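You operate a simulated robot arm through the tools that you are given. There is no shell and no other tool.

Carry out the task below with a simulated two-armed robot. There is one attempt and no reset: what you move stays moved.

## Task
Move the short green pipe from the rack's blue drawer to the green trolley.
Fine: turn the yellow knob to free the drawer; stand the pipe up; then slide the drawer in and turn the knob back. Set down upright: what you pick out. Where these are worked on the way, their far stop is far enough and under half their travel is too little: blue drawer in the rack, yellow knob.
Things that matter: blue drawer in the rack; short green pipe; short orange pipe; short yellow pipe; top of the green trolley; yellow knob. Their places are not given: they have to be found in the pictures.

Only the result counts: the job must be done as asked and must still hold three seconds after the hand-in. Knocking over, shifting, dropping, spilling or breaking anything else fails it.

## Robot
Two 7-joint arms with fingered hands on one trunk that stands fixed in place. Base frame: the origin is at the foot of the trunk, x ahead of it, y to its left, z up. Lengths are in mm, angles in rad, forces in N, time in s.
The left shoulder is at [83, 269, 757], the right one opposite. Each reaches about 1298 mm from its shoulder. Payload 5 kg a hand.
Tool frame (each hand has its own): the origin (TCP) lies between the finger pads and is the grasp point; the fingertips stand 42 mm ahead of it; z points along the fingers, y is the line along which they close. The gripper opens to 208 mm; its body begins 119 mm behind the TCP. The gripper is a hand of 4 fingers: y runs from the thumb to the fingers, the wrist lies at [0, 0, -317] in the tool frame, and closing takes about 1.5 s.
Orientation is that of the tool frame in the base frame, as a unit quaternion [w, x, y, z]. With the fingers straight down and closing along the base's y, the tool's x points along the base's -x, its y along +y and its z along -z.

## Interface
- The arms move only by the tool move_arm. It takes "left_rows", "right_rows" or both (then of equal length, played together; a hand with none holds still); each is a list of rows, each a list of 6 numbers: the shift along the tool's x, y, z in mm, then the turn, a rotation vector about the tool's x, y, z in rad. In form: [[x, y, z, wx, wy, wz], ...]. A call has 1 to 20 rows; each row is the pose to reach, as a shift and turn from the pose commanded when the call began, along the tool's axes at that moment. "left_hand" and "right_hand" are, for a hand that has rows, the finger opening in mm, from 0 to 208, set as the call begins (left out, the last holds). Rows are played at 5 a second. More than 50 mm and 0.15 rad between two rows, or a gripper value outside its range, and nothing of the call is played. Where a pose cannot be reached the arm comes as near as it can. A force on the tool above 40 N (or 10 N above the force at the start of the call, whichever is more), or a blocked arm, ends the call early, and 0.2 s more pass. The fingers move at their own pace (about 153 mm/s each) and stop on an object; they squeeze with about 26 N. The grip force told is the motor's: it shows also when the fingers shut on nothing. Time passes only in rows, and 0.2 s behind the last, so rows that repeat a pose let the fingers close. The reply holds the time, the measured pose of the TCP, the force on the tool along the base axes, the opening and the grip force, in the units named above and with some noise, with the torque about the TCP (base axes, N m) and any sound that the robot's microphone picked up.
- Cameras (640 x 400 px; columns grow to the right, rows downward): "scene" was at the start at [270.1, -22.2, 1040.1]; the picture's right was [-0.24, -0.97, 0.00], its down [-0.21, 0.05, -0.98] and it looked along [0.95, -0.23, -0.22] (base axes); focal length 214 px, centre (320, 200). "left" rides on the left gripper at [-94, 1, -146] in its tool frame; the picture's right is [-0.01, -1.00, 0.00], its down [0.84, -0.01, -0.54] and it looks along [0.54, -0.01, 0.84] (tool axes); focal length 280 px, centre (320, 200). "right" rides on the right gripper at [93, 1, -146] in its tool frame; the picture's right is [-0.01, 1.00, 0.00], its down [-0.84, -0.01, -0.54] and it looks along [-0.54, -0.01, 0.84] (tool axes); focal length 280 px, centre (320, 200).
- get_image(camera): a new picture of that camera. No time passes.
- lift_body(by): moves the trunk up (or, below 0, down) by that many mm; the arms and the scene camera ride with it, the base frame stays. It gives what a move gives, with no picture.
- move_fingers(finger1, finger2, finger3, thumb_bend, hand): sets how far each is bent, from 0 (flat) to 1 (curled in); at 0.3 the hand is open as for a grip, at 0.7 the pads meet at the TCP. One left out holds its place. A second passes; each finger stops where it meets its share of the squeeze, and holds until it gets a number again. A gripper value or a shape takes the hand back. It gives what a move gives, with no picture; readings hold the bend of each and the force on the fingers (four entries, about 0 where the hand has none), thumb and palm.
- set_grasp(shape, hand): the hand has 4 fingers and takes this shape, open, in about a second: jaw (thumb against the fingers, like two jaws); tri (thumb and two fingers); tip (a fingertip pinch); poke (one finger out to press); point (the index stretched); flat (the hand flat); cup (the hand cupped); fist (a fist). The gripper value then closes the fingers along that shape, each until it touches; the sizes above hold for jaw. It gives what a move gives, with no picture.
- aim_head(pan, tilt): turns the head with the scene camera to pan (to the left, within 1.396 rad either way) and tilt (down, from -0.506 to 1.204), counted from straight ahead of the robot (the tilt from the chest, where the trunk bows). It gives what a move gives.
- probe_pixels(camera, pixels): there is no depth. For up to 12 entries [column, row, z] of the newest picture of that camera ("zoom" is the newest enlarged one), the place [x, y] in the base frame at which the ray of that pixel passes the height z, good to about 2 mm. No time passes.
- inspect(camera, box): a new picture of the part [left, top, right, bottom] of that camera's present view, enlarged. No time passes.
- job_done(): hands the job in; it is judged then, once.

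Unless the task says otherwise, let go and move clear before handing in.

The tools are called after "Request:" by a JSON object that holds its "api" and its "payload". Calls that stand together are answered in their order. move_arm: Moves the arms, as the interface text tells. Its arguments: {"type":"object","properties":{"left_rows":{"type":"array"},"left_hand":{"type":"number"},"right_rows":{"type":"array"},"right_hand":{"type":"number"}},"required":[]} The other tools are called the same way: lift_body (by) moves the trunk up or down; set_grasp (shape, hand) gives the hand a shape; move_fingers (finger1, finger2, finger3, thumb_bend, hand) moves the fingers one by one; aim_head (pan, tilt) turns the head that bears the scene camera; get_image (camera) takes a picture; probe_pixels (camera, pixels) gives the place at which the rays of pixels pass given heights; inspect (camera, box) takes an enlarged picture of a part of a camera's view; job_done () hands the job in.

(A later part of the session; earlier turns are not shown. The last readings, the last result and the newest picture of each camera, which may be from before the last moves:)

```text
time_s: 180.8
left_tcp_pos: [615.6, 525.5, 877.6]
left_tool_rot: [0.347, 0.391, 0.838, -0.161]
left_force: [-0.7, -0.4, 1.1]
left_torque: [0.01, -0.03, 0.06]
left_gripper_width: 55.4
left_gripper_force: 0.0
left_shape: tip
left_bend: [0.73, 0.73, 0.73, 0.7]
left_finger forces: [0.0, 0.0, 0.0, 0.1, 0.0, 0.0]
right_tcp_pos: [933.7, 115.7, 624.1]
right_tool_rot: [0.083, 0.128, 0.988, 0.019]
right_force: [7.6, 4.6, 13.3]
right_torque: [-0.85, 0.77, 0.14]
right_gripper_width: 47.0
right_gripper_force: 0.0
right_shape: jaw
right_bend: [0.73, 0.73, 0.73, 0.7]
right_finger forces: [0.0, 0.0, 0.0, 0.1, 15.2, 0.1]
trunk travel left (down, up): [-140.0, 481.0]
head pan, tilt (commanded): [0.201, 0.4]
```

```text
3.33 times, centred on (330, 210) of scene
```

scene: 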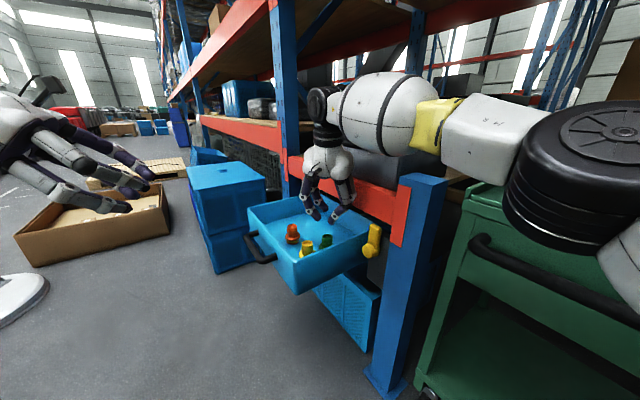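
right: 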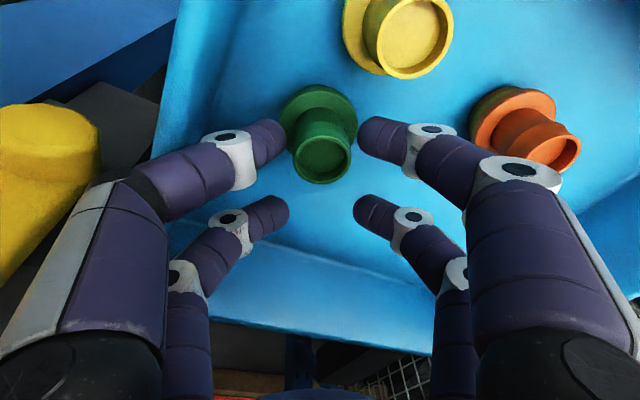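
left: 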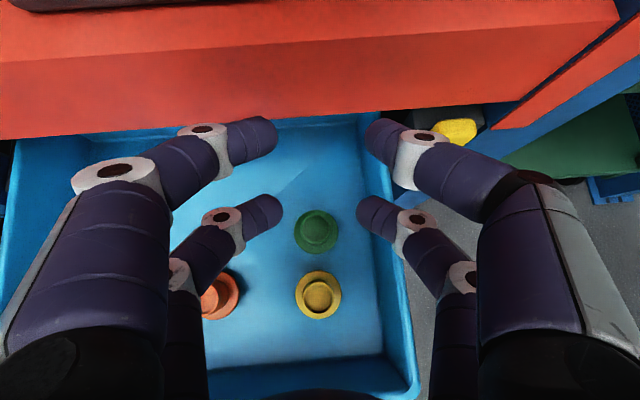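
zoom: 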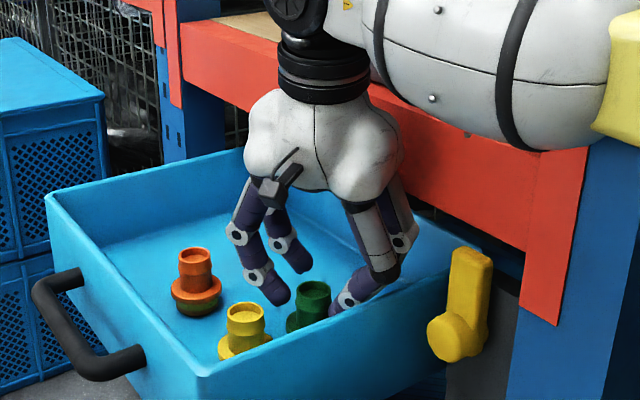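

The neck at tip level is right between the rear tips (row ~137); the thumb knuckle rests on the wall top. Closing here.

Request:
{"api": "move_arm", "payload": {"right_rows": [[-0.3, 0, -1.5, 0, 0, 0], [-0.3, 0, -1.5, 0, 0, 0], [-0.3, 0, -1.5, 0, 0, 0], [-0.3, 0, -1.5, 0, 0, 0], [-0.3, 0, -1.5, 0, 0, 0], [-0.3, 0, -1.5, 0, 0, 0], [-0.3, 0, -1.5, 0, 0, 0]], "right_hand": 0}}

Request:
{"api": "get_image", "payload": {"camera": "right"}}

Request:
{"api": "inspect", "payload": {"camera": "scene", "box": [250, 150, 410, 270]}}

```text
time_s: 182.3
left_tcp_pos: [617.3, 524.0, 878.6]
left_tool_rot: [0.345, 0.39, 0.839, -0.16]
left_force: [0.8, -0.5, -0.2]
left_torque: [0.01, 0.0, -0.02]
left_gripper_width: 55.6
left_gripper_force: 0.1
left_shape: tip
left_bend: [0.73, 0.73, 0.73, 0.7]
left_finger forces: [0.0, 0.1, 0.1, 0.1, 0.0, 0.1]
right_tcp_pos: [932.2, 114.8, 622.9]
right_tool_rot: [0.081, 0.128, 0.988, 0.018]
right_force: [-0.3, 0.4, -0.3]
right_torque: [0.02, -0.04, 0.01]
right_gripper_width: 9.2
right_gripper_force: 25.9
right_shape: jaw
right_bend: [0.73, 0.7, 0.7, 0.72]
right_finger forces: [0.0, 0.1, 0.0, 0.0, 0.0, 0.1]
trunk travel left (down, up): [-140.0, 481.0]
head pan, tilt (commanded): [0.201, 0.4]
```

```text
taken
```

right: 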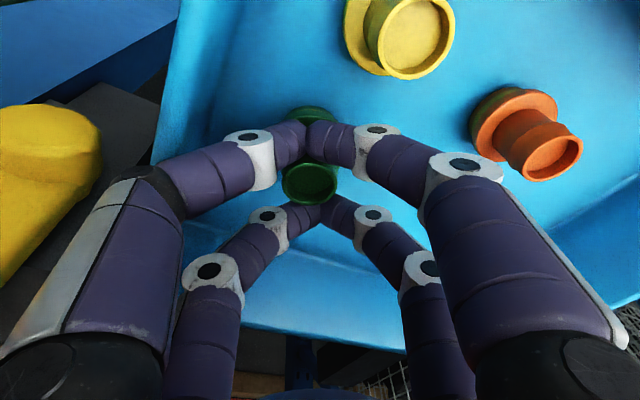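

```text
3.33 times, centred on (330, 210) of scene
```

zoom: 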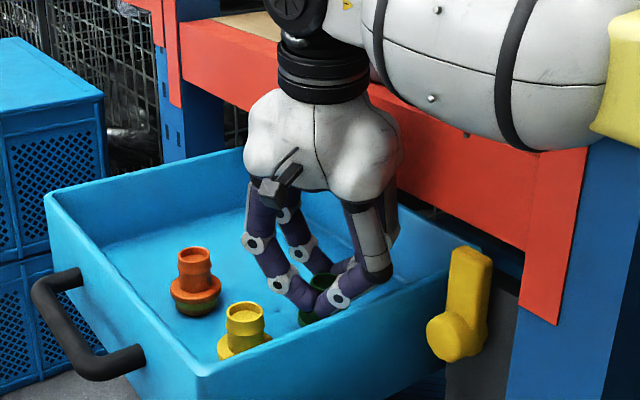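

The pinch squeezed the pipe forward because it sat 7 mm off the digits' centreline. I'll open, rise and measure where it stands now.

Request:
{"api": "move_arm", "payload": {"right_rows": [[0, 0, 0, 0, 0, 0], [0, 0, 0, 0, 0, 0], [0, 0, 0, 0, 0, 0], [-0.8, 0.3, -5, 0, 0, 0], [-2.3, 0.8, -15, 0, 0, 0], [-3.9, 1.4, -25, 0, 0, 0], [-6, 2.1, -38, 0, 0, 0]], "right_hand": 44}}

Request:
{"api": "get_image", "payload": {"camera": "right"}}

Request:
{"api": "inspect", "payload": {"camera": "right", "box": [240, 80, 400, 200]}}

Request:
{"api": "inspect", "payload": {"camera": "scene", "box": [250, 150, 410, 270]}}

```text
time_s: 183.9
left_tcp_pos: [616.6, 522.8, 878.2]
left_tool_rot: [0.346, 0.39, 0.838, -0.16]
left_force: [-0.7, -0.7, 0.3]
left_torque: [-0.01, 0.01, 0.01]
left_gripper_width: 55.6
left_gripper_force: 0.1
left_shape: tip
left_bend: [0.73, 0.73, 0.73, 0.7]
left_finger forces: [0.0, 0.0, 0.1, 0.0, 0.0, 0.0]
right_tcp_pos: [932.0, 114.6, 662.9]
right_tool_rot: [0.082, 0.128, 0.988, 0.018]
right_force: [1.0, 0.0, -0.8]
right_torque: [-0.01, 0.01, -0.01]
right_gripper_width: 43.6
right_gripper_force: 0.0
right_shape: jaw
right_bend: [0.73, 0.73, 0.73, 0.7]
right_finger forces: [0.0, 0.1, 3.8, 0.0, 4.0, 0.0]
trunk travel left (down, up): [-140.0, 481.0]
head pan, tilt (commanded): [0.201, 0.4]
```

```text
taken
```

right: 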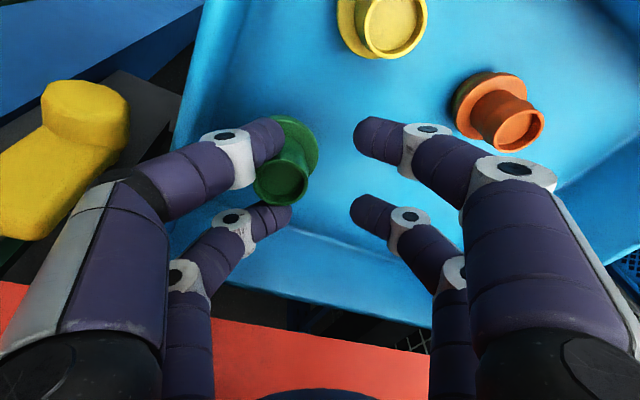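

```text
3.33 times, centred on (320, 140) of right
```

zoom: 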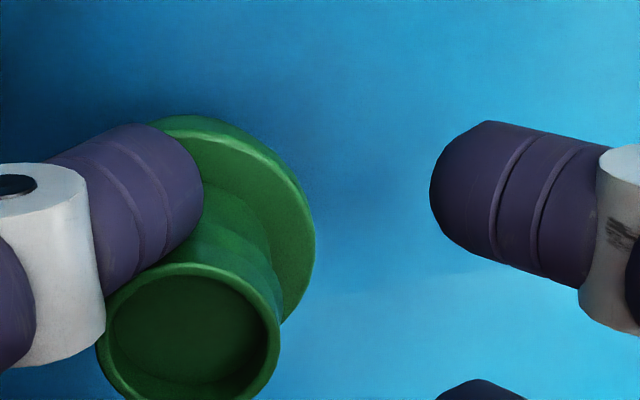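

```text
3.33 times, centred on (330, 210) of scene
```

zoom: 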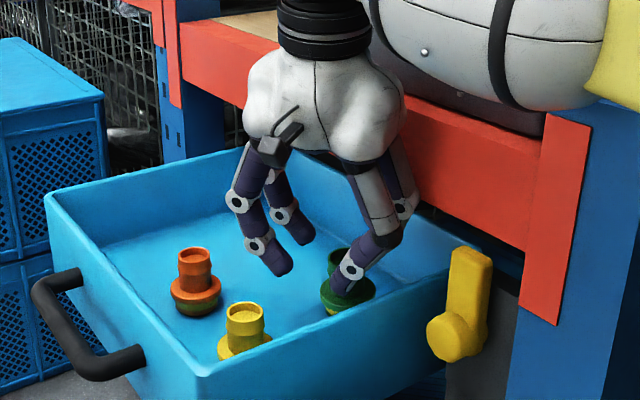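

The pipe came up with the hand: its neck is wedged between the thumb and finger 3 (about 4 N each). Closing all digits should bring it back into the snug four-digit cage; I'll do that and look.

Request:
{"api": "move_arm", "payload": {"right_rows": [[0, 0, 0, 0, 0, 0], [0, 0, 0, 0, 0, 0], [0, 0, 0, 0, 0, 0], [0, 0, 0, 0, 0, 0], [0, 0, 0, 0, 0, 0], [0, 0, 0, 0, 0, 0]], "right_hand": 0}}

Request:
{"api": "get_image", "payload": {"camera": "right"}}

Request:
{"api": "inspect", "payload": {"camera": "right", "box": [230, 80, 390, 240]}}

Request:
{"api": "inspect", "payload": {"camera": "scene", "box": [290, 180, 370, 240]}}

```text
time_s: 185.3
left_tcp_pos: [616.4, 524.2, 877.1]
left_tool_rot: [0.346, 0.39, 0.838, -0.16]
left_force: [0.0, 0.1, 0.0]
left_torque: [0.01, 0.03, 0.0]
left_gripper_width: 55.5
left_gripper_force: 0.0
left_shape: tip
left_bend: [0.73, 0.73, 0.73, 0.7]
left_finger forces: [0.0, 0.0, 0.0, 0.1, 0.0, 0.0]
right_tcp_pos: [932.2, 114.6, 662.3]
right_tool_rot: [0.081, 0.128, 0.988, 0.019]
right_force: [-0.5, -0.5, -1.0]
right_torque: [0.01, -0.02, -0.02]
right_gripper_width: 14.8
right_gripper_force: 25.6
right_shape: jaw
right_bend: [0.7, 0.7, 0.74, 0.71]
right_finger forces: [0.0, 0.1, 0.0, 0.0, 0.0, 0.0]
trunk travel left (down, up): [-140.0, 481.0]
head pan, tilt (commanded): [0.201, 0.4]
```

```text
taken
```

right: 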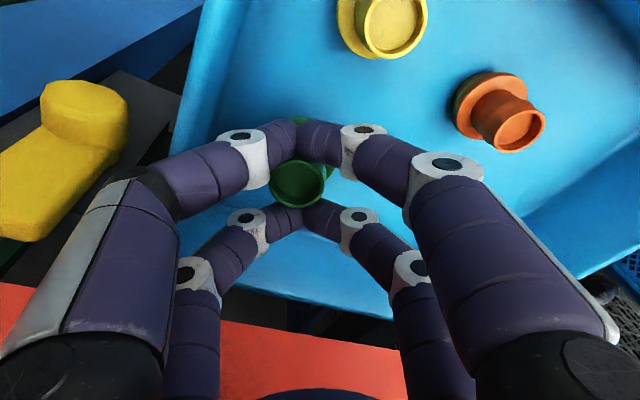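

```text
2.50 times, centred on (310, 160) of right
```

zoom: 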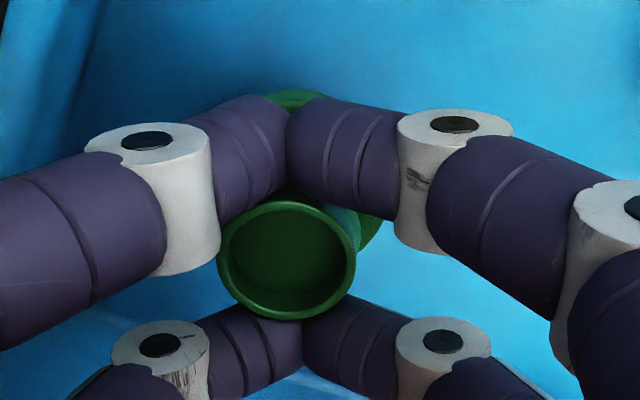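

```text
6.67 times, centred on (330, 210) of scene
```

zoom: 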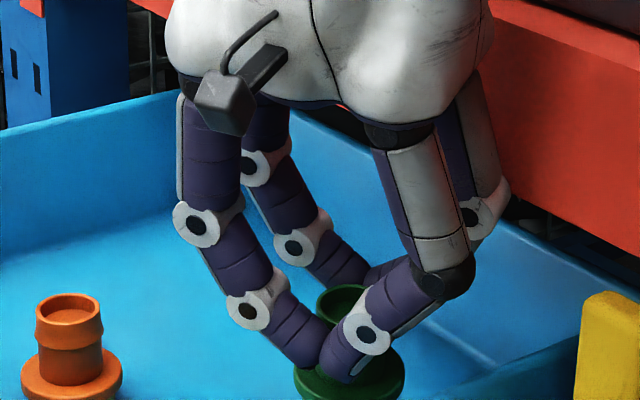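

The pipe is now caged: collar above the four closed digits, flange below them, and it hangs nearly upright. I'll lift slowly along the way out, first a bit away from the beam.

Request:
{"api": "move_arm", "payload": {"right_rows": [[2, 0.8, -3, 0, 0, 0], [5, 2, -10, 0, 0, 0], [9, 3.5, -22, 0, 0, 0], [12.4, 5, -39.9, 0, 0, 0], [12.3, 5, -58, 0, 0, 0], [12.2, 5, -78, 0, 0, 0], [12.1, 5, -95, 0, 0, 0], [12.1, 5, -100.6, 0, 0, 0]]}}

Request:
{"api": "get_image", "payload": {"camera": "right"}}

Request:
{"api": "inspect", "payload": {"camera": "scene", "box": [260, 130, 420, 250]}}

```text
time_s: 187.2
left_tcp_pos: [616.4, 524.7, 877.1]
left_tool_rot: [0.346, 0.39, 0.838, -0.16]
left_force: [-0.6, 0.1, 0.2]
left_torque: [0.0, 0.0, 0.03]
left_gripper_width: 55.5
left_gripper_force: 0.1
left_shape: tip
left_bend: [0.73, 0.73, 0.73, 0.7]
left_finger forces: [0.0, 0.1, 0.0, 0.1, 0.0, 0.1]
right_tcp_pos: [906.8, 121.5, 759.8]
right_tool_rot: [0.081, 0.129, 0.988, 0.018]
right_force: [-0.1, 0.4, 0.2]
right_torque: [-0.02, 0.02, 0.01]
right_gripper_width: 15.1
right_gripper_force: 25.9
right_shape: jaw
right_bend: [0.7, 0.7, 0.74, 0.71]
right_finger forces: [0.0, 0.1, 0.0, 0.0, 0.0, 0.0]
trunk travel left (down, up): [-140.0, 481.0]
head pan, tilt (commanded): [0.201, 0.4]
```

```text
taken
```

right: 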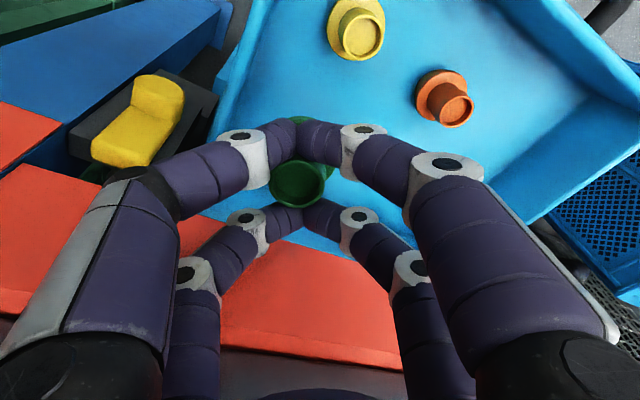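

```text
3.33 times, centred on (340, 190) of scene
```

zoom: 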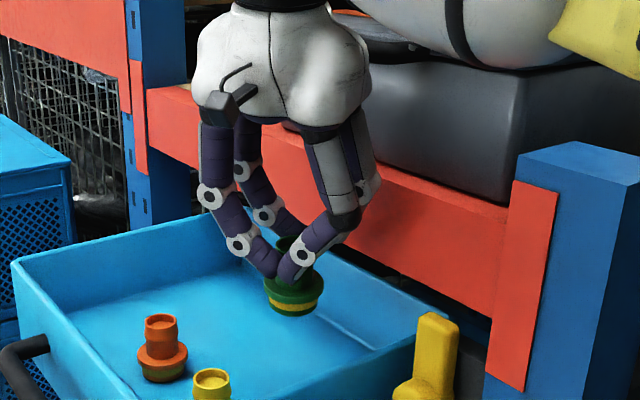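

The pipe rides securely in the cage with its flange level. I'll carry it back and up along the same corridor toward (840,50,920).

Request:
{"api": "move_arm", "payload": {"right_rows": [[6, -4, -15, 0, 0, 0], [15, -9.5, -38, 0, 0, 0], [24, -15.2, -60.4, 0, 0, 0], [23.3, -25.5, -78.6, 0, 0, 0], [22.7, -35.7, -96.8, 0, 0, 0], [22, -46, -115, 0, 0, 0], [21.3, -56.3, -133.3, 0, 0, 0], [20.7, -66.5, -151.5, 0, 0, 0], [20, -76.8, -169.7, 0, 0, 0]]}}

Request:
{"api": "get_image", "payload": {"camera": "right"}}

Request:
{"api": "get_image", "payload": {"camera": "scene"}}

```text
time_s: 189.2
left_tcp_pos: [615.5, 523.5, 878.0]
left_tool_rot: [0.347, 0.39, 0.838, -0.16]
left_force: [-0.2, 0.0, -0.1]
left_torque: [0.02, 0.02, 0.02]
left_gripper_width: 55.5
left_gripper_force: 0.1
left_shape: tip
left_bend: [0.73, 0.73, 0.73, 0.7]
left_finger forces: [0.1, 0.0, 0.0, 0.0, 0.1, 0.0]
right_tcp_pos: [838.6, 50.0, 921.3]
right_tool_rot: [0.082, 0.127, 0.988, 0.018]
right_force: [0.4, 0.2, -0.2]
right_torque: [0.03, -0.05, -0.03]
right_gripper_width: 14.7
right_gripper_force: 26.4
right_shape: jaw
right_bend: [0.7, 0.7, 0.74, 0.71]
right_finger forces: [0.0, 0.1, 0.0, 0.0, 0.0, 0.1]
trunk travel left (down, up): [-140.0, 481.0]
head pan, tilt (commanded): [0.201, 0.4]
```

```text
taken
```

right: 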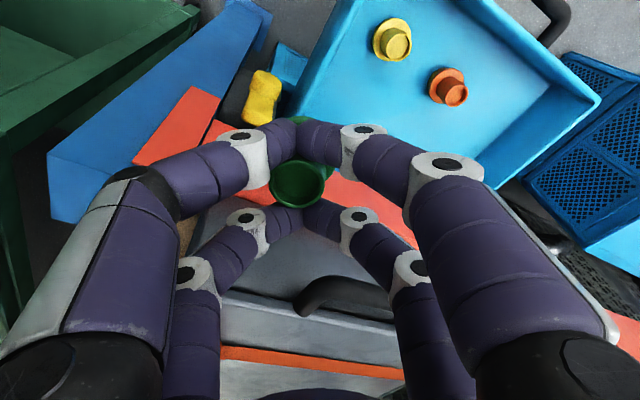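

```text
taken
```

scene: 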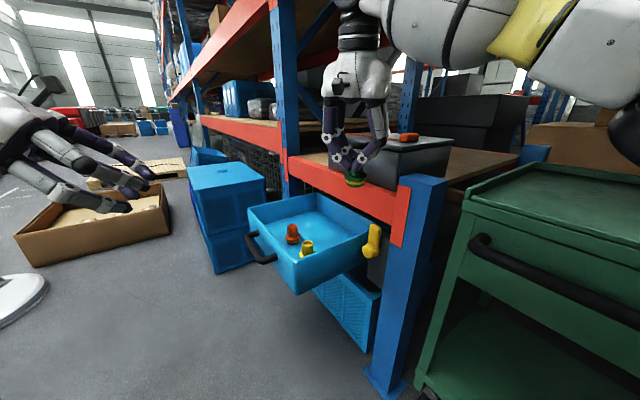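

Still well held. Next: up and across to (770,-170,1050), keeping above and in front of the box and post.

Request:
{"api": "move_arm", "payload": {"right_rows": [[0.5, -10, -17, 0, 0, 0], [1, -20.5, -34, 0, 0, 0], [1.6, -31, -51, 0, 0, 0], [2.1, -41, -67.5, 0, 0, 0], [2.4, -56.4, -80, 0, 0, 0], [2.7, -71.8, -92.7, 0, 0, 0], [3, -87, -105, 0, 0, 0], [3.3, -102.5, -117.9, 0, 0, 0], [0.8, -122.5, -121.9, 0, 0, 0], [-1.6, -142.5, -125.8, 0, 0, 0], [-4, -162.5, -129.8, 0, 0, 0], [-6.5, -182.5, -133.8, 0, 0, 0], [-9, -202.5, -137.7, 0, 0, 0], [-11.4, -222.5, -141.7, 0, 0, 0]]}}

Request:
{"api": "get_image", "payload": {"camera": "right"}}

Request:
{"api": "aim_head", "payload": {"pan": -0.35, "tilt": 0.3}}

Request:
{"api": "get_image", "payload": {"camera": "scene"}}

```text
time_s: 192.2
left_tcp_pos: [616.1, 524.5, 878.1]
left_tool_rot: [0.345, 0.391, 0.838, -0.16]
left_force: [-0.2, 0.5, 0.5]
left_torque: [0.02, 0.04, 0.0]
left_gripper_width: 55.6
left_gripper_force: 0.2
left_shape: tip
left_bend: [0.73, 0.73, 0.73, 0.7]
left_finger forces: [0.1, 0.0, 0.0, 0.0, 0.2, 0.0]
right_tcp_pos: [770.9, -171.8, 1047.5]
right_tool_rot: [0.081, 0.129, 0.988, 0.018]
right_force: [-0.2, 0.0, -0.3]
right_torque: [0.01, -0.01, 0.03]
right_gripper_width: 14.9
right_gripper_force: 25.8
right_shape: jaw
right_bend: [0.7, 0.7, 0.74, 0.71]
right_finger forces: [0.0, 0.1, 0.0, 0.0, 0.0, 0.1]
trunk travel left (down, up): [-140.0, 481.0]
head pan, tilt (commanded): [0.201, 0.4]
```

```text
taken
```

right: 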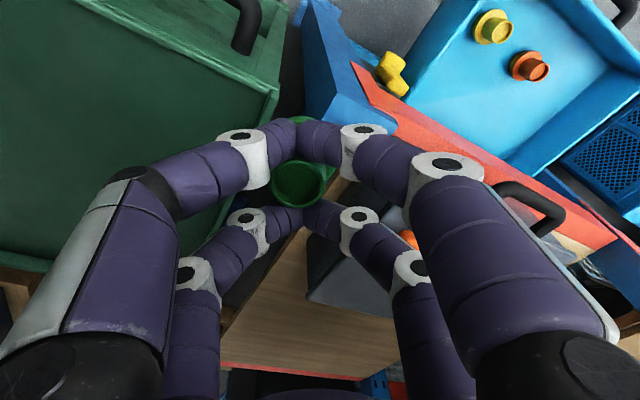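

```text
time_s: 193.1
left_tcp_pos: [615.8, 524.4, 876.7]
left_tool_rot: [0.346, 0.391, 0.838, -0.16]
left_force: [0.2, 0.4, 0.2]
left_torque: [0.01, 0.0, 0.04]
left_gripper_width: 55.3
left_gripper_force: 0.0
left_shape: tip
left_bend: [0.73, 0.73, 0.73, 0.7]
left_finger forces: [0.1, 0.0, 0.0, 0.0, 0.1, 0.1]
right_tcp_pos: [770.5, -171.3, 1047.6]
right_tool_rot: [0.081, 0.13, 0.988, 0.019]
right_force: [0.0, 0.5, -0.6]
right_torque: [0.03, 0.04, 0.0]
right_gripper_width: 14.8
right_gripper_force: 25.9
right_shape: jaw
right_bend: [0.7, 0.7, 0.74, 0.71]
right_finger forces: [0.1, 0.0, 0.0, 0.0, 0.0, 0.1]
trunk travel left (down, up): [-140.0, 481.0]
head pan, tilt (commanded): [-0.351, 0.3]
```

```text
taken
```

scene: 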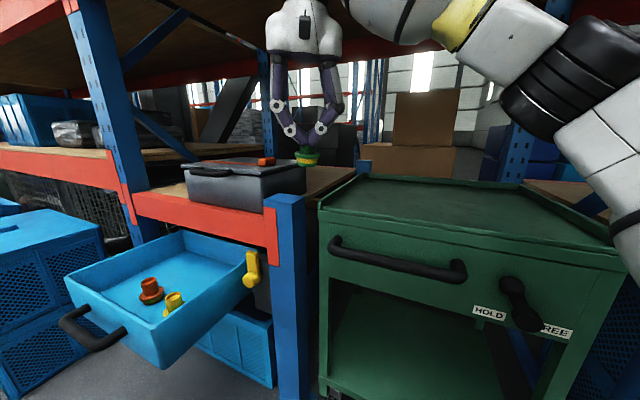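

Pipe still caged and level at (305,158). Now over the trolley to about (888,-397,1010).

Request:
{"api": "move_arm", "payload": {"right_rows": [[-10.6, -17.7, 1.2, 0, 0, 0], [-21.2, -35.3, 2.4, 0, 0, 0], [-31.9, -53, 3.6, 0, 0, 0], [-42.5, -70.6, 4.8, 0, 0, 0], [-53.1, -88.3, 6, 0, 0, 0], [-69.1, -102.3, 10.3, 0, 0, 0], [-85.1, -116.3, 14.6, 0, 0, 0], [-101.1, -130.2, 18.8, 0, 0, 0], [-117.1, -144.2, 23.1, 0, 0, 0], [-128.9, -156, 30.7, 0, 0, 0], [-140.6, -167.8, 38.2, 0, 0, 0], [-152.4, -179.5, 45.8, 0, 0, 0], [-164.1, -191.3, 53.3, 0, 0, 0]]}}

Request:
{"api": "get_image", "payload": {"camera": "right"}}

Request:
{"api": "aim_head", "payload": {"pan": -0.5, "tilt": 0.2}}

Request:
{"api": "get_image", "payload": {"camera": "scene"}}

```text
time_s: 195.9
left_tcp_pos: [617.3, 523.4, 876.7]
left_tool_rot: [0.346, 0.39, 0.838, -0.16]
left_force: [-0.4, 0.3, -0.3]
left_torque: [-0.02, 0.01, -0.03]
left_gripper_width: 55.4
left_gripper_force: 0.0
left_shape: tip
left_bend: [0.73, 0.73, 0.73, 0.7]
left_finger forces: [0.1, 0.0, 0.0, 0.0, 0.1, 0.0]
right_tcp_pos: [888.1, -397.7, 1008.2]
right_tool_rot: [0.081, 0.129, 0.988, 0.018]
right_force: [1.2, 0.0, -0.5]
right_torque: [0.0, 0.01, 0.01]
right_gripper_width: 14.8
right_gripper_force: 26.0
right_shape: jaw
right_bend: [0.7, 0.7, 0.74, 0.71]
right_finger forces: [0.0, 0.0, 0.0, 0.0, 0.0, 0.0]
trunk travel left (down, up): [-140.0, 481.0]
head pan, tilt (commanded): [-0.351, 0.3]
```

```text
taken
```

right: 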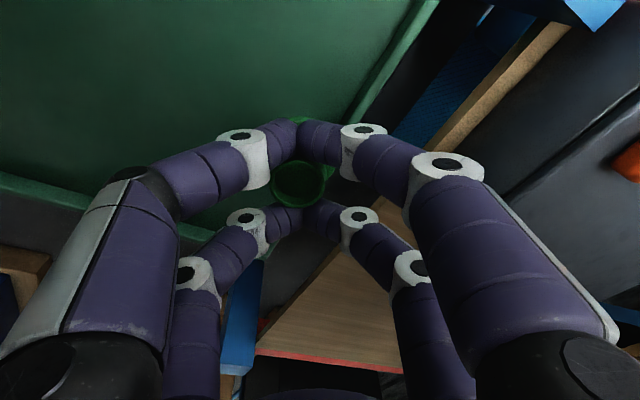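

```text
time_s: 196.6
left_tcp_pos: [616.1, 524.8, 876.7]
left_tool_rot: [0.346, 0.391, 0.838, -0.161]
left_force: [0.5, 0.3, 0.3]
left_torque: [0.01, -0.03, 0.01]
left_gripper_width: 55.5
left_gripper_force: 0.1
left_shape: tip
left_bend: [0.73, 0.73, 0.73, 0.7]
left_finger forces: [0.1, 0.0, 0.1, 0.0, 0.0, 0.0]
right_tcp_pos: [887.1, -396.9, 1010.1]
right_tool_rot: [0.082, 0.128, 0.988, 0.018]
right_force: [-1.0, 0.1, -0.3]
right_torque: [0.08, 0.01, 0.01]
right_gripper_width: 14.7
right_gripper_force: 25.6
right_shape: jaw
right_bend: [0.7, 0.7, 0.74, 0.71]
right_finger forces: [0.0, 0.0, 0.0, 0.0, 0.0, 0.1]
trunk travel left (down, up): [-140.0, 481.0]
head pan, tilt (commanded): [-0.499, 0.201]
```

```text
taken
```

scene: 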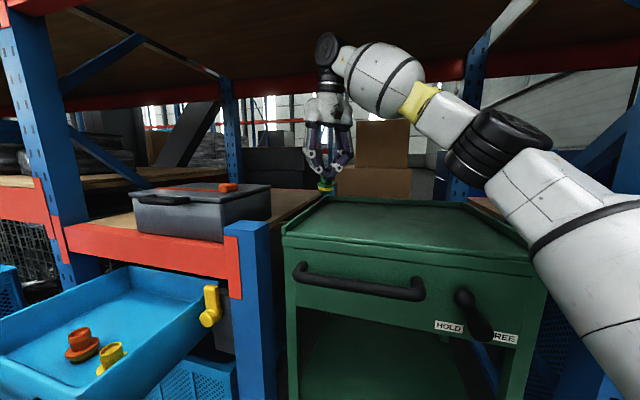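

The pipe is over the trolley; I'll check where it will land relative to the rims by probing the rims in the right camera.

Request:
{"api": "inspect", "payload": {"camera": "right", "box": [180, 0, 480, 260]}}

Request:
{"api": "probe_pixels", "payload": {"camera": "right", "pixels": [[425, 20, 850], [365, 105, 850], [100, 200, 850], [30, 185, 850], [298, 185, 935], [298, 125, 890]]}}

Request:
{"api": "inspect", "payload": {"camera": "scene", "box": [270, 130, 430, 250]}}

```text
1.54 times, centred on (330, 130) of right
```

zoom: 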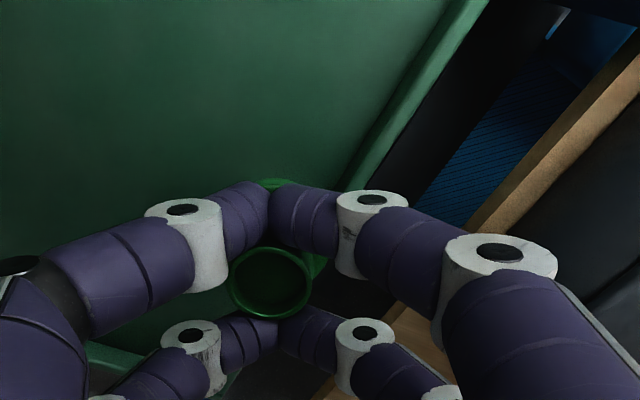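

```text
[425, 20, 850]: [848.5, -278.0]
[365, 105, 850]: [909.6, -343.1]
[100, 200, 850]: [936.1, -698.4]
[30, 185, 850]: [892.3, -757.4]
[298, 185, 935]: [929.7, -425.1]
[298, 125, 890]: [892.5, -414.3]
```

```text
3.33 times, centred on (350, 190) of scene
```

zoom: 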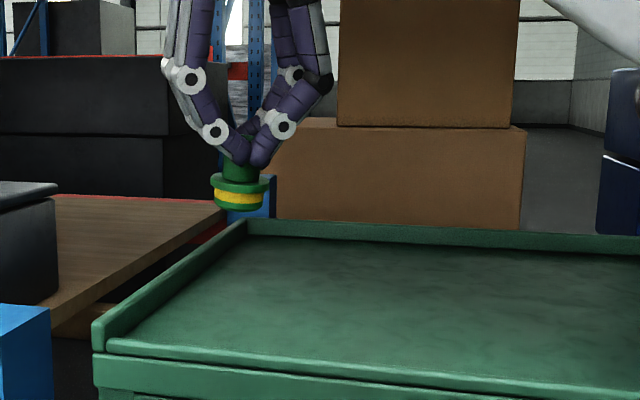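

The landing spot is about 60 mm inside the left rim and well clear of the back. The flange looks level. Lowering 55 mm first.

Request:
{"api": "move_arm", "payload": {"right_rows": [[2.4, -0.8, 14.8, 0, 0, 0], [4.7, -1.7, 29.5, 0, 0, 0], [6.6, -2.4, 41.3, 0, 0, 0], [8.2, -2.9, 51.2, 0, 0, 0], [8.7, -3.1, 54.1, 0, 0, 0]]}}

Request:
{"api": "get_image", "payload": {"camera": "right"}}

Request:
{"api": "inspect", "payload": {"camera": "scene", "box": [270, 130, 430, 250]}}

```text
time_s: 197.8
left_tcp_pos: [616.2, 524.2, 876.8]
left_tool_rot: [0.346, 0.39, 0.838, -0.16]
left_force: [0.3, -0.3, 0.3]
left_torque: [-0.01, -0.02, -0.01]
left_gripper_width: 55.7
left_gripper_force: 0.0
left_shape: tip
left_bend: [0.73, 0.73, 0.73, 0.7]
left_finger forces: [0.1, 0.1, 0.0, 0.0, 0.0, 0.0]
right_tcp_pos: [888.9, -396.2, 955.7]
right_tool_rot: [0.082, 0.129, 0.988, 0.018]
right_force: [-0.6, 0.6, -1.2]
right_torque: [-0.03, 0.03, -0.03]
right_gripper_width: 14.8
right_gripper_force: 26.3
right_shape: jaw
right_bend: [0.7, 0.7, 0.74, 0.71]
right_finger forces: [0.0, 0.0, 0.0, 0.0, 0.0, 0.0]
trunk travel left (down, up): [-140.0, 481.0]
head pan, tilt (commanded): [-0.499, 0.201]
```

```text
taken
```

right: 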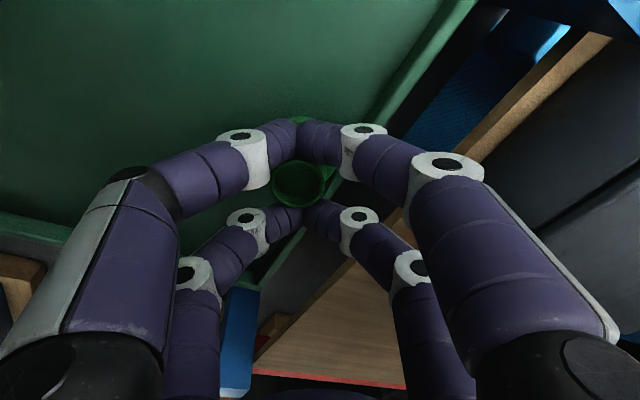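

```text
3.33 times, centred on (350, 190) of scene
```

zoom: 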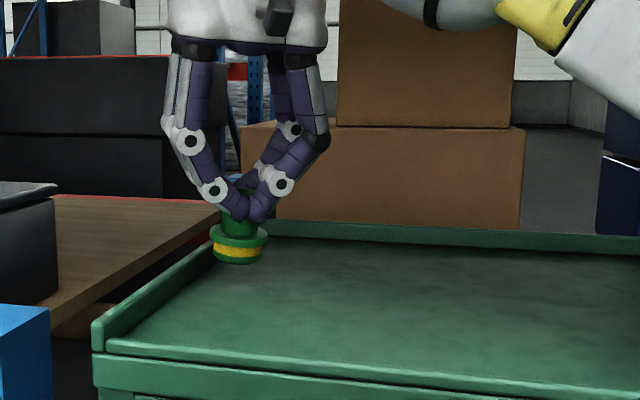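

I'll verify the pipe's actual horizontal place from both cameras before going lower.

Request:
{"api": "probe_pixels", "payload": {"camera": "zoom", "pixels": [[238, 252, 875], [238, 252, 880], [238, 234, 895], [95, 322, 855], [243, 222, 855], [108, 345, 842]]}}

Request:
{"api": "probe_pixels", "payload": {"camera": "right", "pixels": [[298, 185, 934], [298, 183, 930], [300, 118, 895], [440, 30, 855], [385, 105, 855], [380, 110, 843]]}}

```text
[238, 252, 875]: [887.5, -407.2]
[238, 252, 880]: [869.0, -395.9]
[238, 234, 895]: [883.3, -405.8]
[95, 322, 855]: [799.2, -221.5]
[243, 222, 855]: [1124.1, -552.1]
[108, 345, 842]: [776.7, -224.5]
```

```text
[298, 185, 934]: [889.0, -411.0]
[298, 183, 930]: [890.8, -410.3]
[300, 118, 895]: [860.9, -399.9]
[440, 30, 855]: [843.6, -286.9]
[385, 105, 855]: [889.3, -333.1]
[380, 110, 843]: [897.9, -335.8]
```

Both cameras agree the pipe is at about (888,-409). I'll shift it 15 mm further inward from the rim and lower in small steps.

Request:
{"api": "move_arm", "payload": {"right_rows": [[4.2, -6.9, 4, 0, 0, 0], [8.3, -13.7, 7.9, 0, 0, 0], [8.8, -13.9, 10.9, 0, 0, 0], [9.2, -14, 13.8, 0, 0, 0], [9.5, -14.1, 15.8, 0, 0, 0]]}}

Request:
{"api": "inspect", "payload": {"camera": "scene", "box": [290, 160, 390, 235]}}

```text
time_s: 199.0
left_tcp_pos: [617.4, 524.2, 876.8]
left_tool_rot: [0.346, 0.391, 0.838, -0.161]
left_force: [0.1, 0.6, 1.0]
left_torque: [0.01, 0.03, -0.02]
left_gripper_width: 55.4
left_gripper_force: 0.1
left_shape: tip
left_bend: [0.73, 0.73, 0.73, 0.7]
left_finger forces: [0.1, 0.0, 0.1, 0.0, 0.0, 0.1]
right_tcp_pos: [877.3, -407.8, 938.3]
right_tool_rot: [0.081, 0.129, 0.988, 0.018]
right_force: [0.5, -0.3, 0.4]
right_torque: [0.0, 0.0, 0.01]
right_gripper_width: 14.8
right_gripper_force: 26.0
right_shape: jaw
right_bend: [0.7, 0.7, 0.74, 0.71]
right_finger forces: [0.0, 0.1, 0.0, 0.0, 0.0, 0.0]
trunk travel left (down, up): [-140.0, 481.0]
head pan, tilt (commanded): [-0.499, 0.201]
```

```text
5.33 times, centred on (340, 198) of scene
```

zoom: 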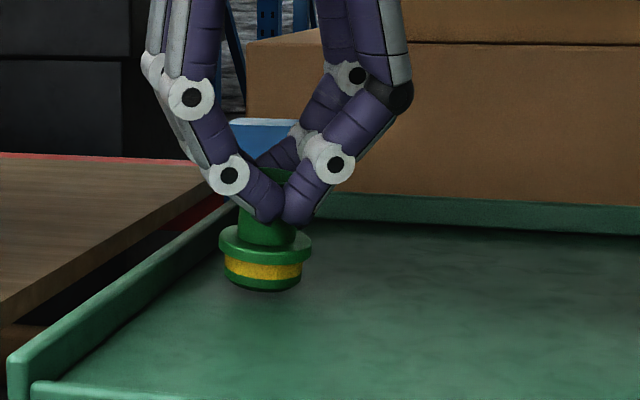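

A contact shadow shows just beneath the flange and it looks level. A few more millimetres.

Request:
{"api": "move_arm", "payload": {"right_rows": [[0.2, -0.1, 1.5, 0, 0, 0], [0.5, -0.2, 3, 0, 0, 0], [0.7, -0.2, 4.5, 0, 0, 0], [0.9, -0.3, 6, 0, 0, 0]]}}

Request:
{"api": "inspect", "payload": {"camera": "scene", "box": [290, 160, 390, 235]}}

```text
time_s: 200.0
left_tcp_pos: [616.9, 523.3, 878.5]
left_tool_rot: [0.346, 0.391, 0.838, -0.161]
left_force: [0.7, 0.3, -0.8]
left_torque: [0.0, 0.0, -0.01]
left_gripper_width: 55.7
left_gripper_force: 0.1
left_shape: tip
left_bend: [0.73, 0.73, 0.73, 0.7]
left_finger forces: [0.1, 0.1, 0.0, 0.0, 0.0, 0.1]
right_tcp_pos: [877.4, -407.8, 931.0]
right_tool_rot: [0.082, 0.129, 0.988, 0.019]
right_force: [-0.2, -0.2, 0.7]
right_torque: [-0.01, -0.01, 0.03]
right_gripper_width: 15.0
right_gripper_force: 25.8
right_shape: jaw
right_bend: [0.7, 0.7, 0.74, 0.71]
right_finger forces: [0.1, 0.0, 0.0, 0.0, 0.0, 0.1]
trunk travel left (down, up): [-140.0, 481.0]
head pan, tilt (commanded): [-0.499, 0.201]
```

```text
5.33 times, centred on (340, 198) of scene
```

zoom: 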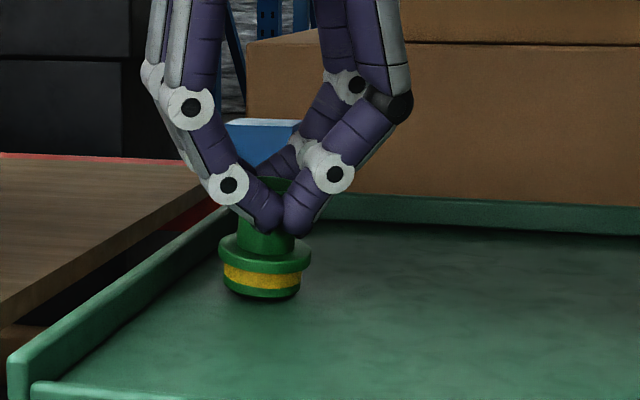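

Request:
{"api": "move_arm", "payload": {"right_rows": [[0.2, -0.1, 1.5, 0, 0, 0], [0.5, -0.2, 3, 0, 0, 0], [0.7, -0.2, 4.5, 0, 0, 0]]}}

Request:
{"api": "inspect", "payload": {"camera": "scene", "box": [290, 160, 390, 235]}}

```text
time_s: 200.8
left_tcp_pos: [616.5, 524.8, 877.2]
left_tool_rot: [0.346, 0.39, 0.839, -0.159]
left_force: [0.2, 0.6, 0.4]
left_torque: [0.01, 0.02, 0.05]
left_gripper_width: 55.6
left_gripper_force: 0.1
left_shape: tip
left_bend: [0.73, 0.73, 0.73, 0.7]
left_finger forces: [0.0, 0.0, 0.0, 0.0, 0.0, 0.0]
right_tcp_pos: [878.6, -407.6, 926.6]
right_tool_rot: [0.084, 0.128, 0.988, 0.019]
right_force: [1.0, -0.4, 1.9]
right_torque: [-0.01, 0.04, 0.03]
right_gripper_width: 14.8
right_gripper_force: 25.9
right_shape: jaw
right_bend: [0.7, 0.7, 0.74, 0.71]
right_finger forces: [0.0, 0.1, 0.1, 0.0, 0.0, 0.0]
trunk travel left (down, up): [-140.0, 481.0]
head pan, tilt (commanded): [-0.499, 0.201]
```

```text
5.33 times, centred on (340, 198) of scene
```

zoom: 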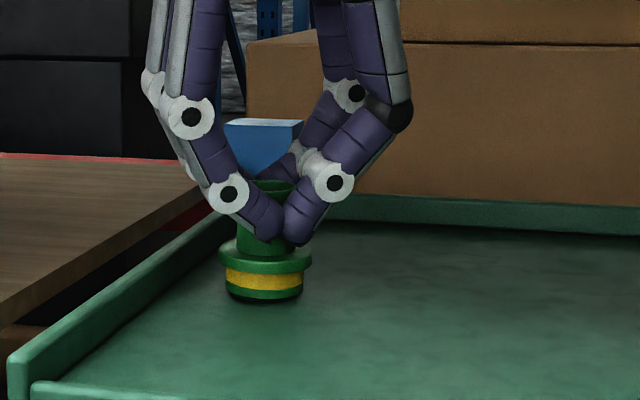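

The pipe now rests on the table (the hand sank 9 px, the pipe only 4; 2 N upward). I'll open in small steps and watch that it stays put.

Request:
{"api": "move_arm", "payload": {"right_rows": [[0, 0, 0, 0, 0, 0], [0, 0, 0, 0, 0, 0], [0, 0, 0, 0, 0, 0]], "right_hand": 22}}

Request:
{"api": "inspect", "payload": {"camera": "scene", "box": [290, 160, 390, 235]}}

Request:
{"api": "inspect", "payload": {"camera": "right", "box": [230, 80, 390, 240]}}

```text
time_s: 201.6
left_tcp_pos: [616.6, 524.6, 878.2]
left_tool_rot: [0.345, 0.391, 0.838, -0.16]
left_force: [0.0, -0.4, -0.3]
left_torque: [0.0, 0.03, -0.02]
left_gripper_width: 55.3
left_gripper_force: 0.1
left_shape: tip
left_bend: [0.73, 0.73, 0.73, 0.7]
left_finger forces: [0.0, 0.1, 0.0, 0.1, 0.1, 0.1]
right_tcp_pos: [877.5, -408.1, 925.9]
right_tool_rot: [0.081, 0.13, 0.988, 0.018]
right_force: [0.5, 0.7, -0.5]
right_torque: [0.03, -0.02, -0.01]
right_gripper_width: 21.8
right_gripper_force: 0.0
right_shape: jaw
right_bend: [0.72, 0.72, 0.72, 0.7]
right_finger forces: [0.1, 0.0, 0.3, 0.0, 0.3, 0.1]
trunk travel left (down, up): [-140.0, 481.0]
head pan, tilt (commanded): [-0.499, 0.201]
```

```text
5.33 times, centred on (340, 198) of scene
```

zoom: 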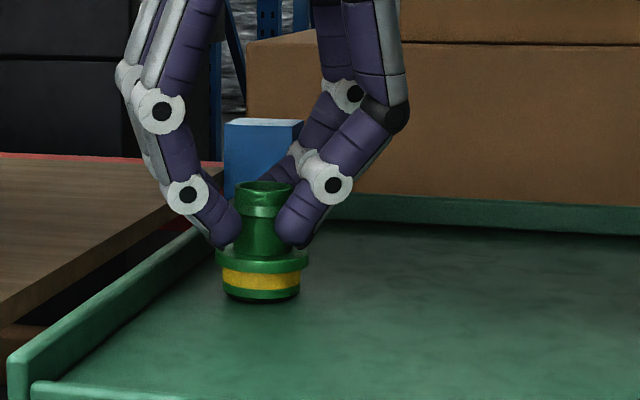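

```text
2.50 times, centred on (310, 160) of right
```

zoom: 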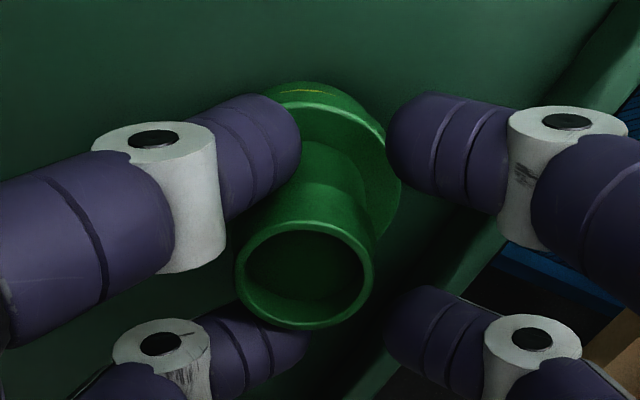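

The pipe stands freely upright with only 0.3 N on two digits. Opening a bit more.

Request:
{"api": "move_arm", "payload": {"right_rows": [[0, 0, 0, 0, 0, 0], [0, 0, 0, 0, 0, 0]], "right_hand": 32}}

Request:
{"api": "inspect", "payload": {"camera": "scene", "box": [290, 160, 390, 235]}}

Request:
{"api": "inspect", "payload": {"camera": "right", "box": [230, 80, 390, 240]}}

```text
time_s: 202.2
left_tcp_pos: [616.7, 523.7, 877.0]
left_tool_rot: [0.345, 0.391, 0.838, -0.16]
left_force: [0.2, -0.1, -0.5]
left_torque: [-0.01, 0.03, -0.04]
left_gripper_width: 55.4
left_gripper_force: 0.2
left_shape: tip
left_bend: [0.73, 0.73, 0.73, 0.7]
left_finger forces: [0.0, 0.0, 0.0, 0.0, 0.0, 0.0]
right_tcp_pos: [879.2, -407.2, 925.8]
right_tool_rot: [0.082, 0.129, 0.988, 0.018]
right_force: [-0.8, 0.5, 0.2]
right_torque: [-0.01, 0.0, 0.0]
right_gripper_width: 31.9
right_gripper_force: 0.1
right_shape: jaw
right_bend: [0.72, 0.72, 0.72, 0.7]
right_finger forces: [0.0, 0.1, 0.0, 0.1, 0.0, 0.0]
trunk travel left (down, up): [-140.0, 481.0]
head pan, tilt (commanded): [-0.499, 0.201]
```

```text
5.33 times, centred on (340, 198) of scene
```

zoom: 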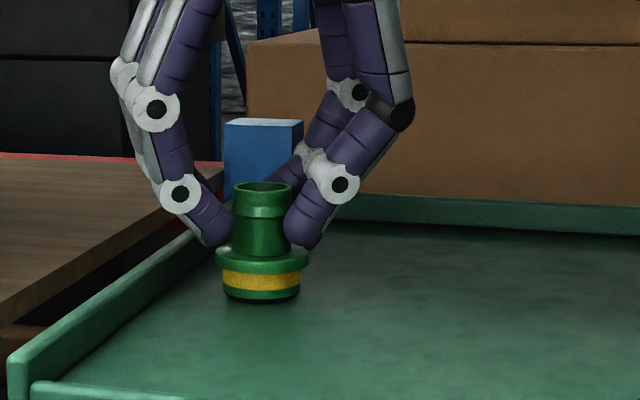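

```text
2.50 times, centred on (310, 160) of right
```

zoom: 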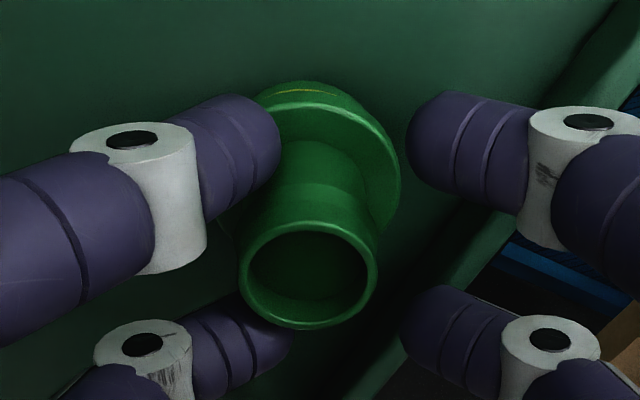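

All digits are off the pipe, which stands upright on its own. I'll open wider to 64 mm and then rise straight up.

Request:
{"api": "move_arm", "payload": {"right_rows": [[0, 0, 0, 0, 0, 0], [0, 0, 0, 0, 0, 0], [0, 0, 0, 0, 0, 0]], "right_hand": 64}}

Request:
{"api": "inspect", "payload": {"camera": "right", "box": [210, 60, 430, 260]}}

Request:
{"api": "inspect", "payload": {"camera": "scene", "box": [290, 160, 390, 235]}}

```text
time_s: 203.0
left_tcp_pos: [617.3, 524.7, 876.7]
left_tool_rot: [0.346, 0.39, 0.838, -0.16]
left_force: [0.0, -0.2, 0.3]
left_torque: [0.0, 0.02, -0.02]
left_gripper_width: 55.8
left_gripper_force: 0.1
left_shape: tip
left_bend: [0.73, 0.73, 0.73, 0.7]
left_finger forces: [0.0, 0.0, 0.0, 0.0, 0.0, 0.0]
right_tcp_pos: [879.6, -406.5, 926.2]
right_tool_rot: [0.082, 0.129, 0.988, 0.018]
right_force: [-0.5, -0.2, -0.1]
right_torque: [-0.01, 0.03, -0.01]
right_gripper_width: 63.8
right_gripper_force: 0.0
right_shape: jaw
right_bend: [0.73, 0.73, 0.73, 0.7]
right_finger forces: [0.0, 0.1, 0.0, 0.0, 0.0, 0.0]
trunk travel left (down, up): [-140.0, 481.0]
head pan, tilt (commanded): [-0.499, 0.201]
```

```text
2.00 times, centred on (320, 160) of right
```

zoom: 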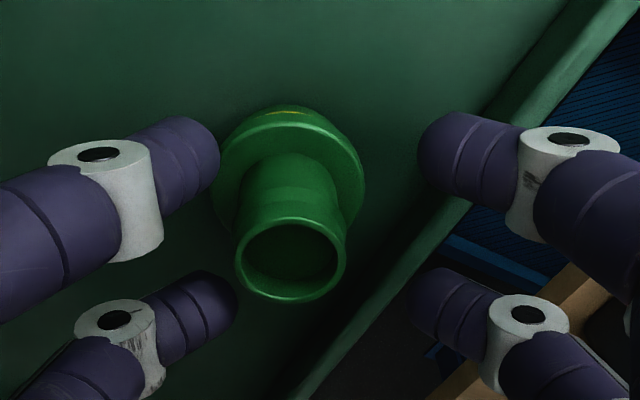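

```text
5.33 times, centred on (340, 198) of scene
```

zoom: 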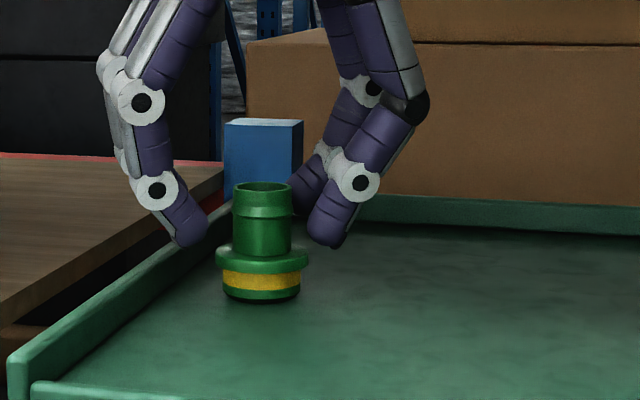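

The pipe stands free on the trolley with all digits clear. Raising the right hand straight up, then back toward its starting area.

Request:
{"api": "move_arm", "payload": {"right_rows": [[-2.4, 0.8, -14.8, 0, 0, 0], [-5.5, 2, -34.5, 0, 0, 0], [-8.7, 3.1, -54.1, 0, 0, 0], [-11.8, 4.2, -73.8, 0, 0, 0], [-14.2, 5.1, -88.6, 0, 0, 0]]}}

Request:
{"api": "get_image", "payload": {"camera": "right"}}

Request:
{"api": "get_image", "payload": {"camera": "scene"}}

```text
time_s: 204.2
left_tcp_pos: [616.9, 525.0, 877.5]
left_tool_rot: [0.346, 0.391, 0.838, -0.161]
left_force: [0.0, -0.1, 1.1]
left_torque: [0.0, 0.0, 0.03]
left_gripper_width: 55.5
left_gripper_force: 0.1
left_shape: tip
left_bend: [0.73, 0.73, 0.73, 0.7]
left_finger forces: [0.1, 0.1, 0.0, 0.1, 0.1, 0.0]
right_tcp_pos: [877.7, -408.5, 1017.2]
right_tool_rot: [0.082, 0.129, 0.988, 0.018]
right_force: [1.1, 0.3, 0.6]
right_torque: [-0.06, -0.01, 0.02]
right_gripper_width: 63.8
right_gripper_force: 0.1
right_shape: jaw
right_bend: [0.73, 0.73, 0.73, 0.7]
right_finger forces: [0.0, 0.0, 0.1, 0.1, 0.0, 0.1]
trunk travel left (down, up): [-140.0, 481.0]
head pan, tilt (commanded): [-0.499, 0.201]
```

```text
taken
```

right: 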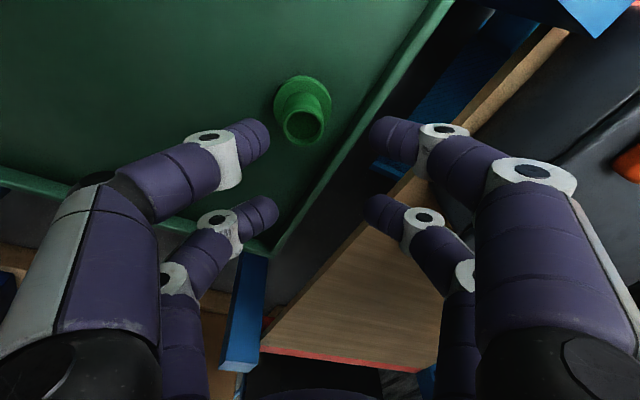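

```text
taken
```

scene: 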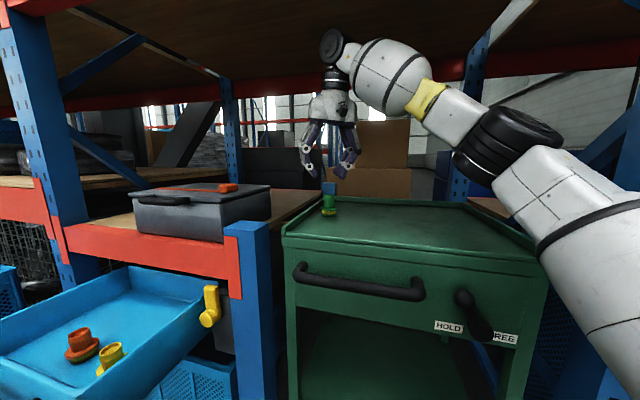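

Green stands on the trolley at (328,205). Now I'll bring the right hand back to near its starting pose.

Request:
{"api": "move_arm", "payload": {"right_rows": [[13.5, 20.2, -8.7, 0, 0, 0], [26.9, 40.5, -17.3, 0, 0, 0], [40.4, 60.7, -26, 0, 0, 0], [61.7, 79.3, -31.7, 0, 0, 0], [83, 97.9, -37.4, 0, 0, 0], [104.4, 116.5, -43.2, 0, 0, 0], [119, 131.8, -50.7, 0, 0, 0], [133.5, 147.1, -58.2, 0, 0, 0], [148.1, 162.4, -65.7, 0, 0, 0]]}}

Request:
{"api": "aim_head", "payload": {"pan": 0.15, "tilt": 0.5}}

Request:
{"api": "get_image", "payload": {"camera": "scene"}}

Request:
{"api": "get_image", "payload": {"camera": "left"}}

```text
time_s: 206.2
left_tcp_pos: [616.2, 524.5, 878.1]
left_tool_rot: [0.347, 0.39, 0.838, -0.16]
left_force: [-0.4, -0.5, 0.9]
left_torque: [0.02, 0.03, 0.05]
left_gripper_width: 55.7
left_gripper_force: 0.1
left_shape: tip
left_bend: [0.73, 0.73, 0.73, 0.7]
left_finger forces: [0.0, 0.0, 0.1, 0.0, 0.0, 0.1]
right_tcp_pos: [766.9, -214.4, 1067.3]
right_tool_rot: [0.082, 0.127, 0.988, 0.017]
right_force: [-0.3, 0.4, 0.3]
right_torque: [-0.03, -0.04, 0.01]
right_gripper_width: 63.5
right_gripper_force: 0.0
right_shape: jaw
right_bend: [0.73, 0.73, 0.73, 0.7]
right_finger forces: [0.0, 0.1, 0.0, 0.0, 0.0, 0.1]
trunk travel left (down, up): [-140.0, 481.0]
head pan, tilt (commanded): [-0.499, 0.201]
```

```text
time_s: 207.2
left_tcp_pos: [616.1, 524.7, 877.6]
left_tool_rot: [0.345, 0.391, 0.838, -0.161]
left_force: [-0.1, 0.0, -1.1]
left_torque: [-0.03, -0.01, 0.02]
left_gripper_width: 56.0
left_gripper_force: 0.1
left_shape: tip
left_bend: [0.73, 0.73, 0.73, 0.7]
left_finger forces: [0.0, 0.0, 0.0, 0.0, 0.0, 0.0]
right_tcp_pos: [765.8, -215.2, 1066.3]
right_tool_rot: [0.082, 0.129, 0.988, 0.019]
right_force: [0.3, -0.6, -0.2]
right_torque: [0.04, -0.01, 0.0]
right_gripper_width: 63.8
right_gripper_force: 0.1
right_shape: jaw
right_bend: [0.73, 0.73, 0.73, 0.7]
right_finger forces: [0.0, 0.0, 0.1, 0.0, 0.0, 0.0]
trunk travel left (down, up): [-140.0, 481.0]
head pan, tilt (commanded): [0.15, 0.499]
```

```text
taken
```

scene: 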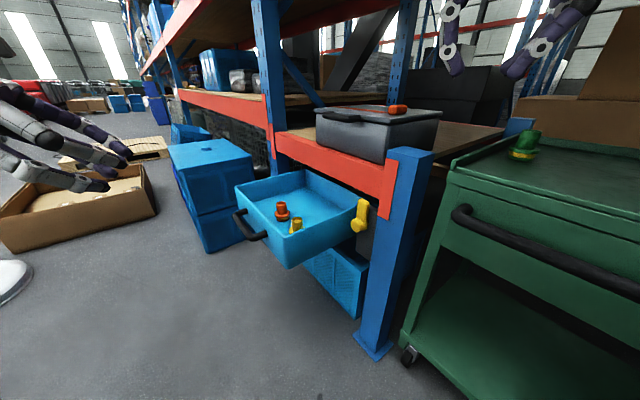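

```text
taken
```

left: 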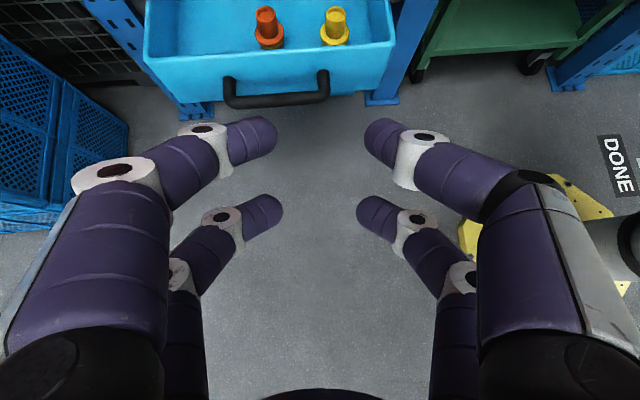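

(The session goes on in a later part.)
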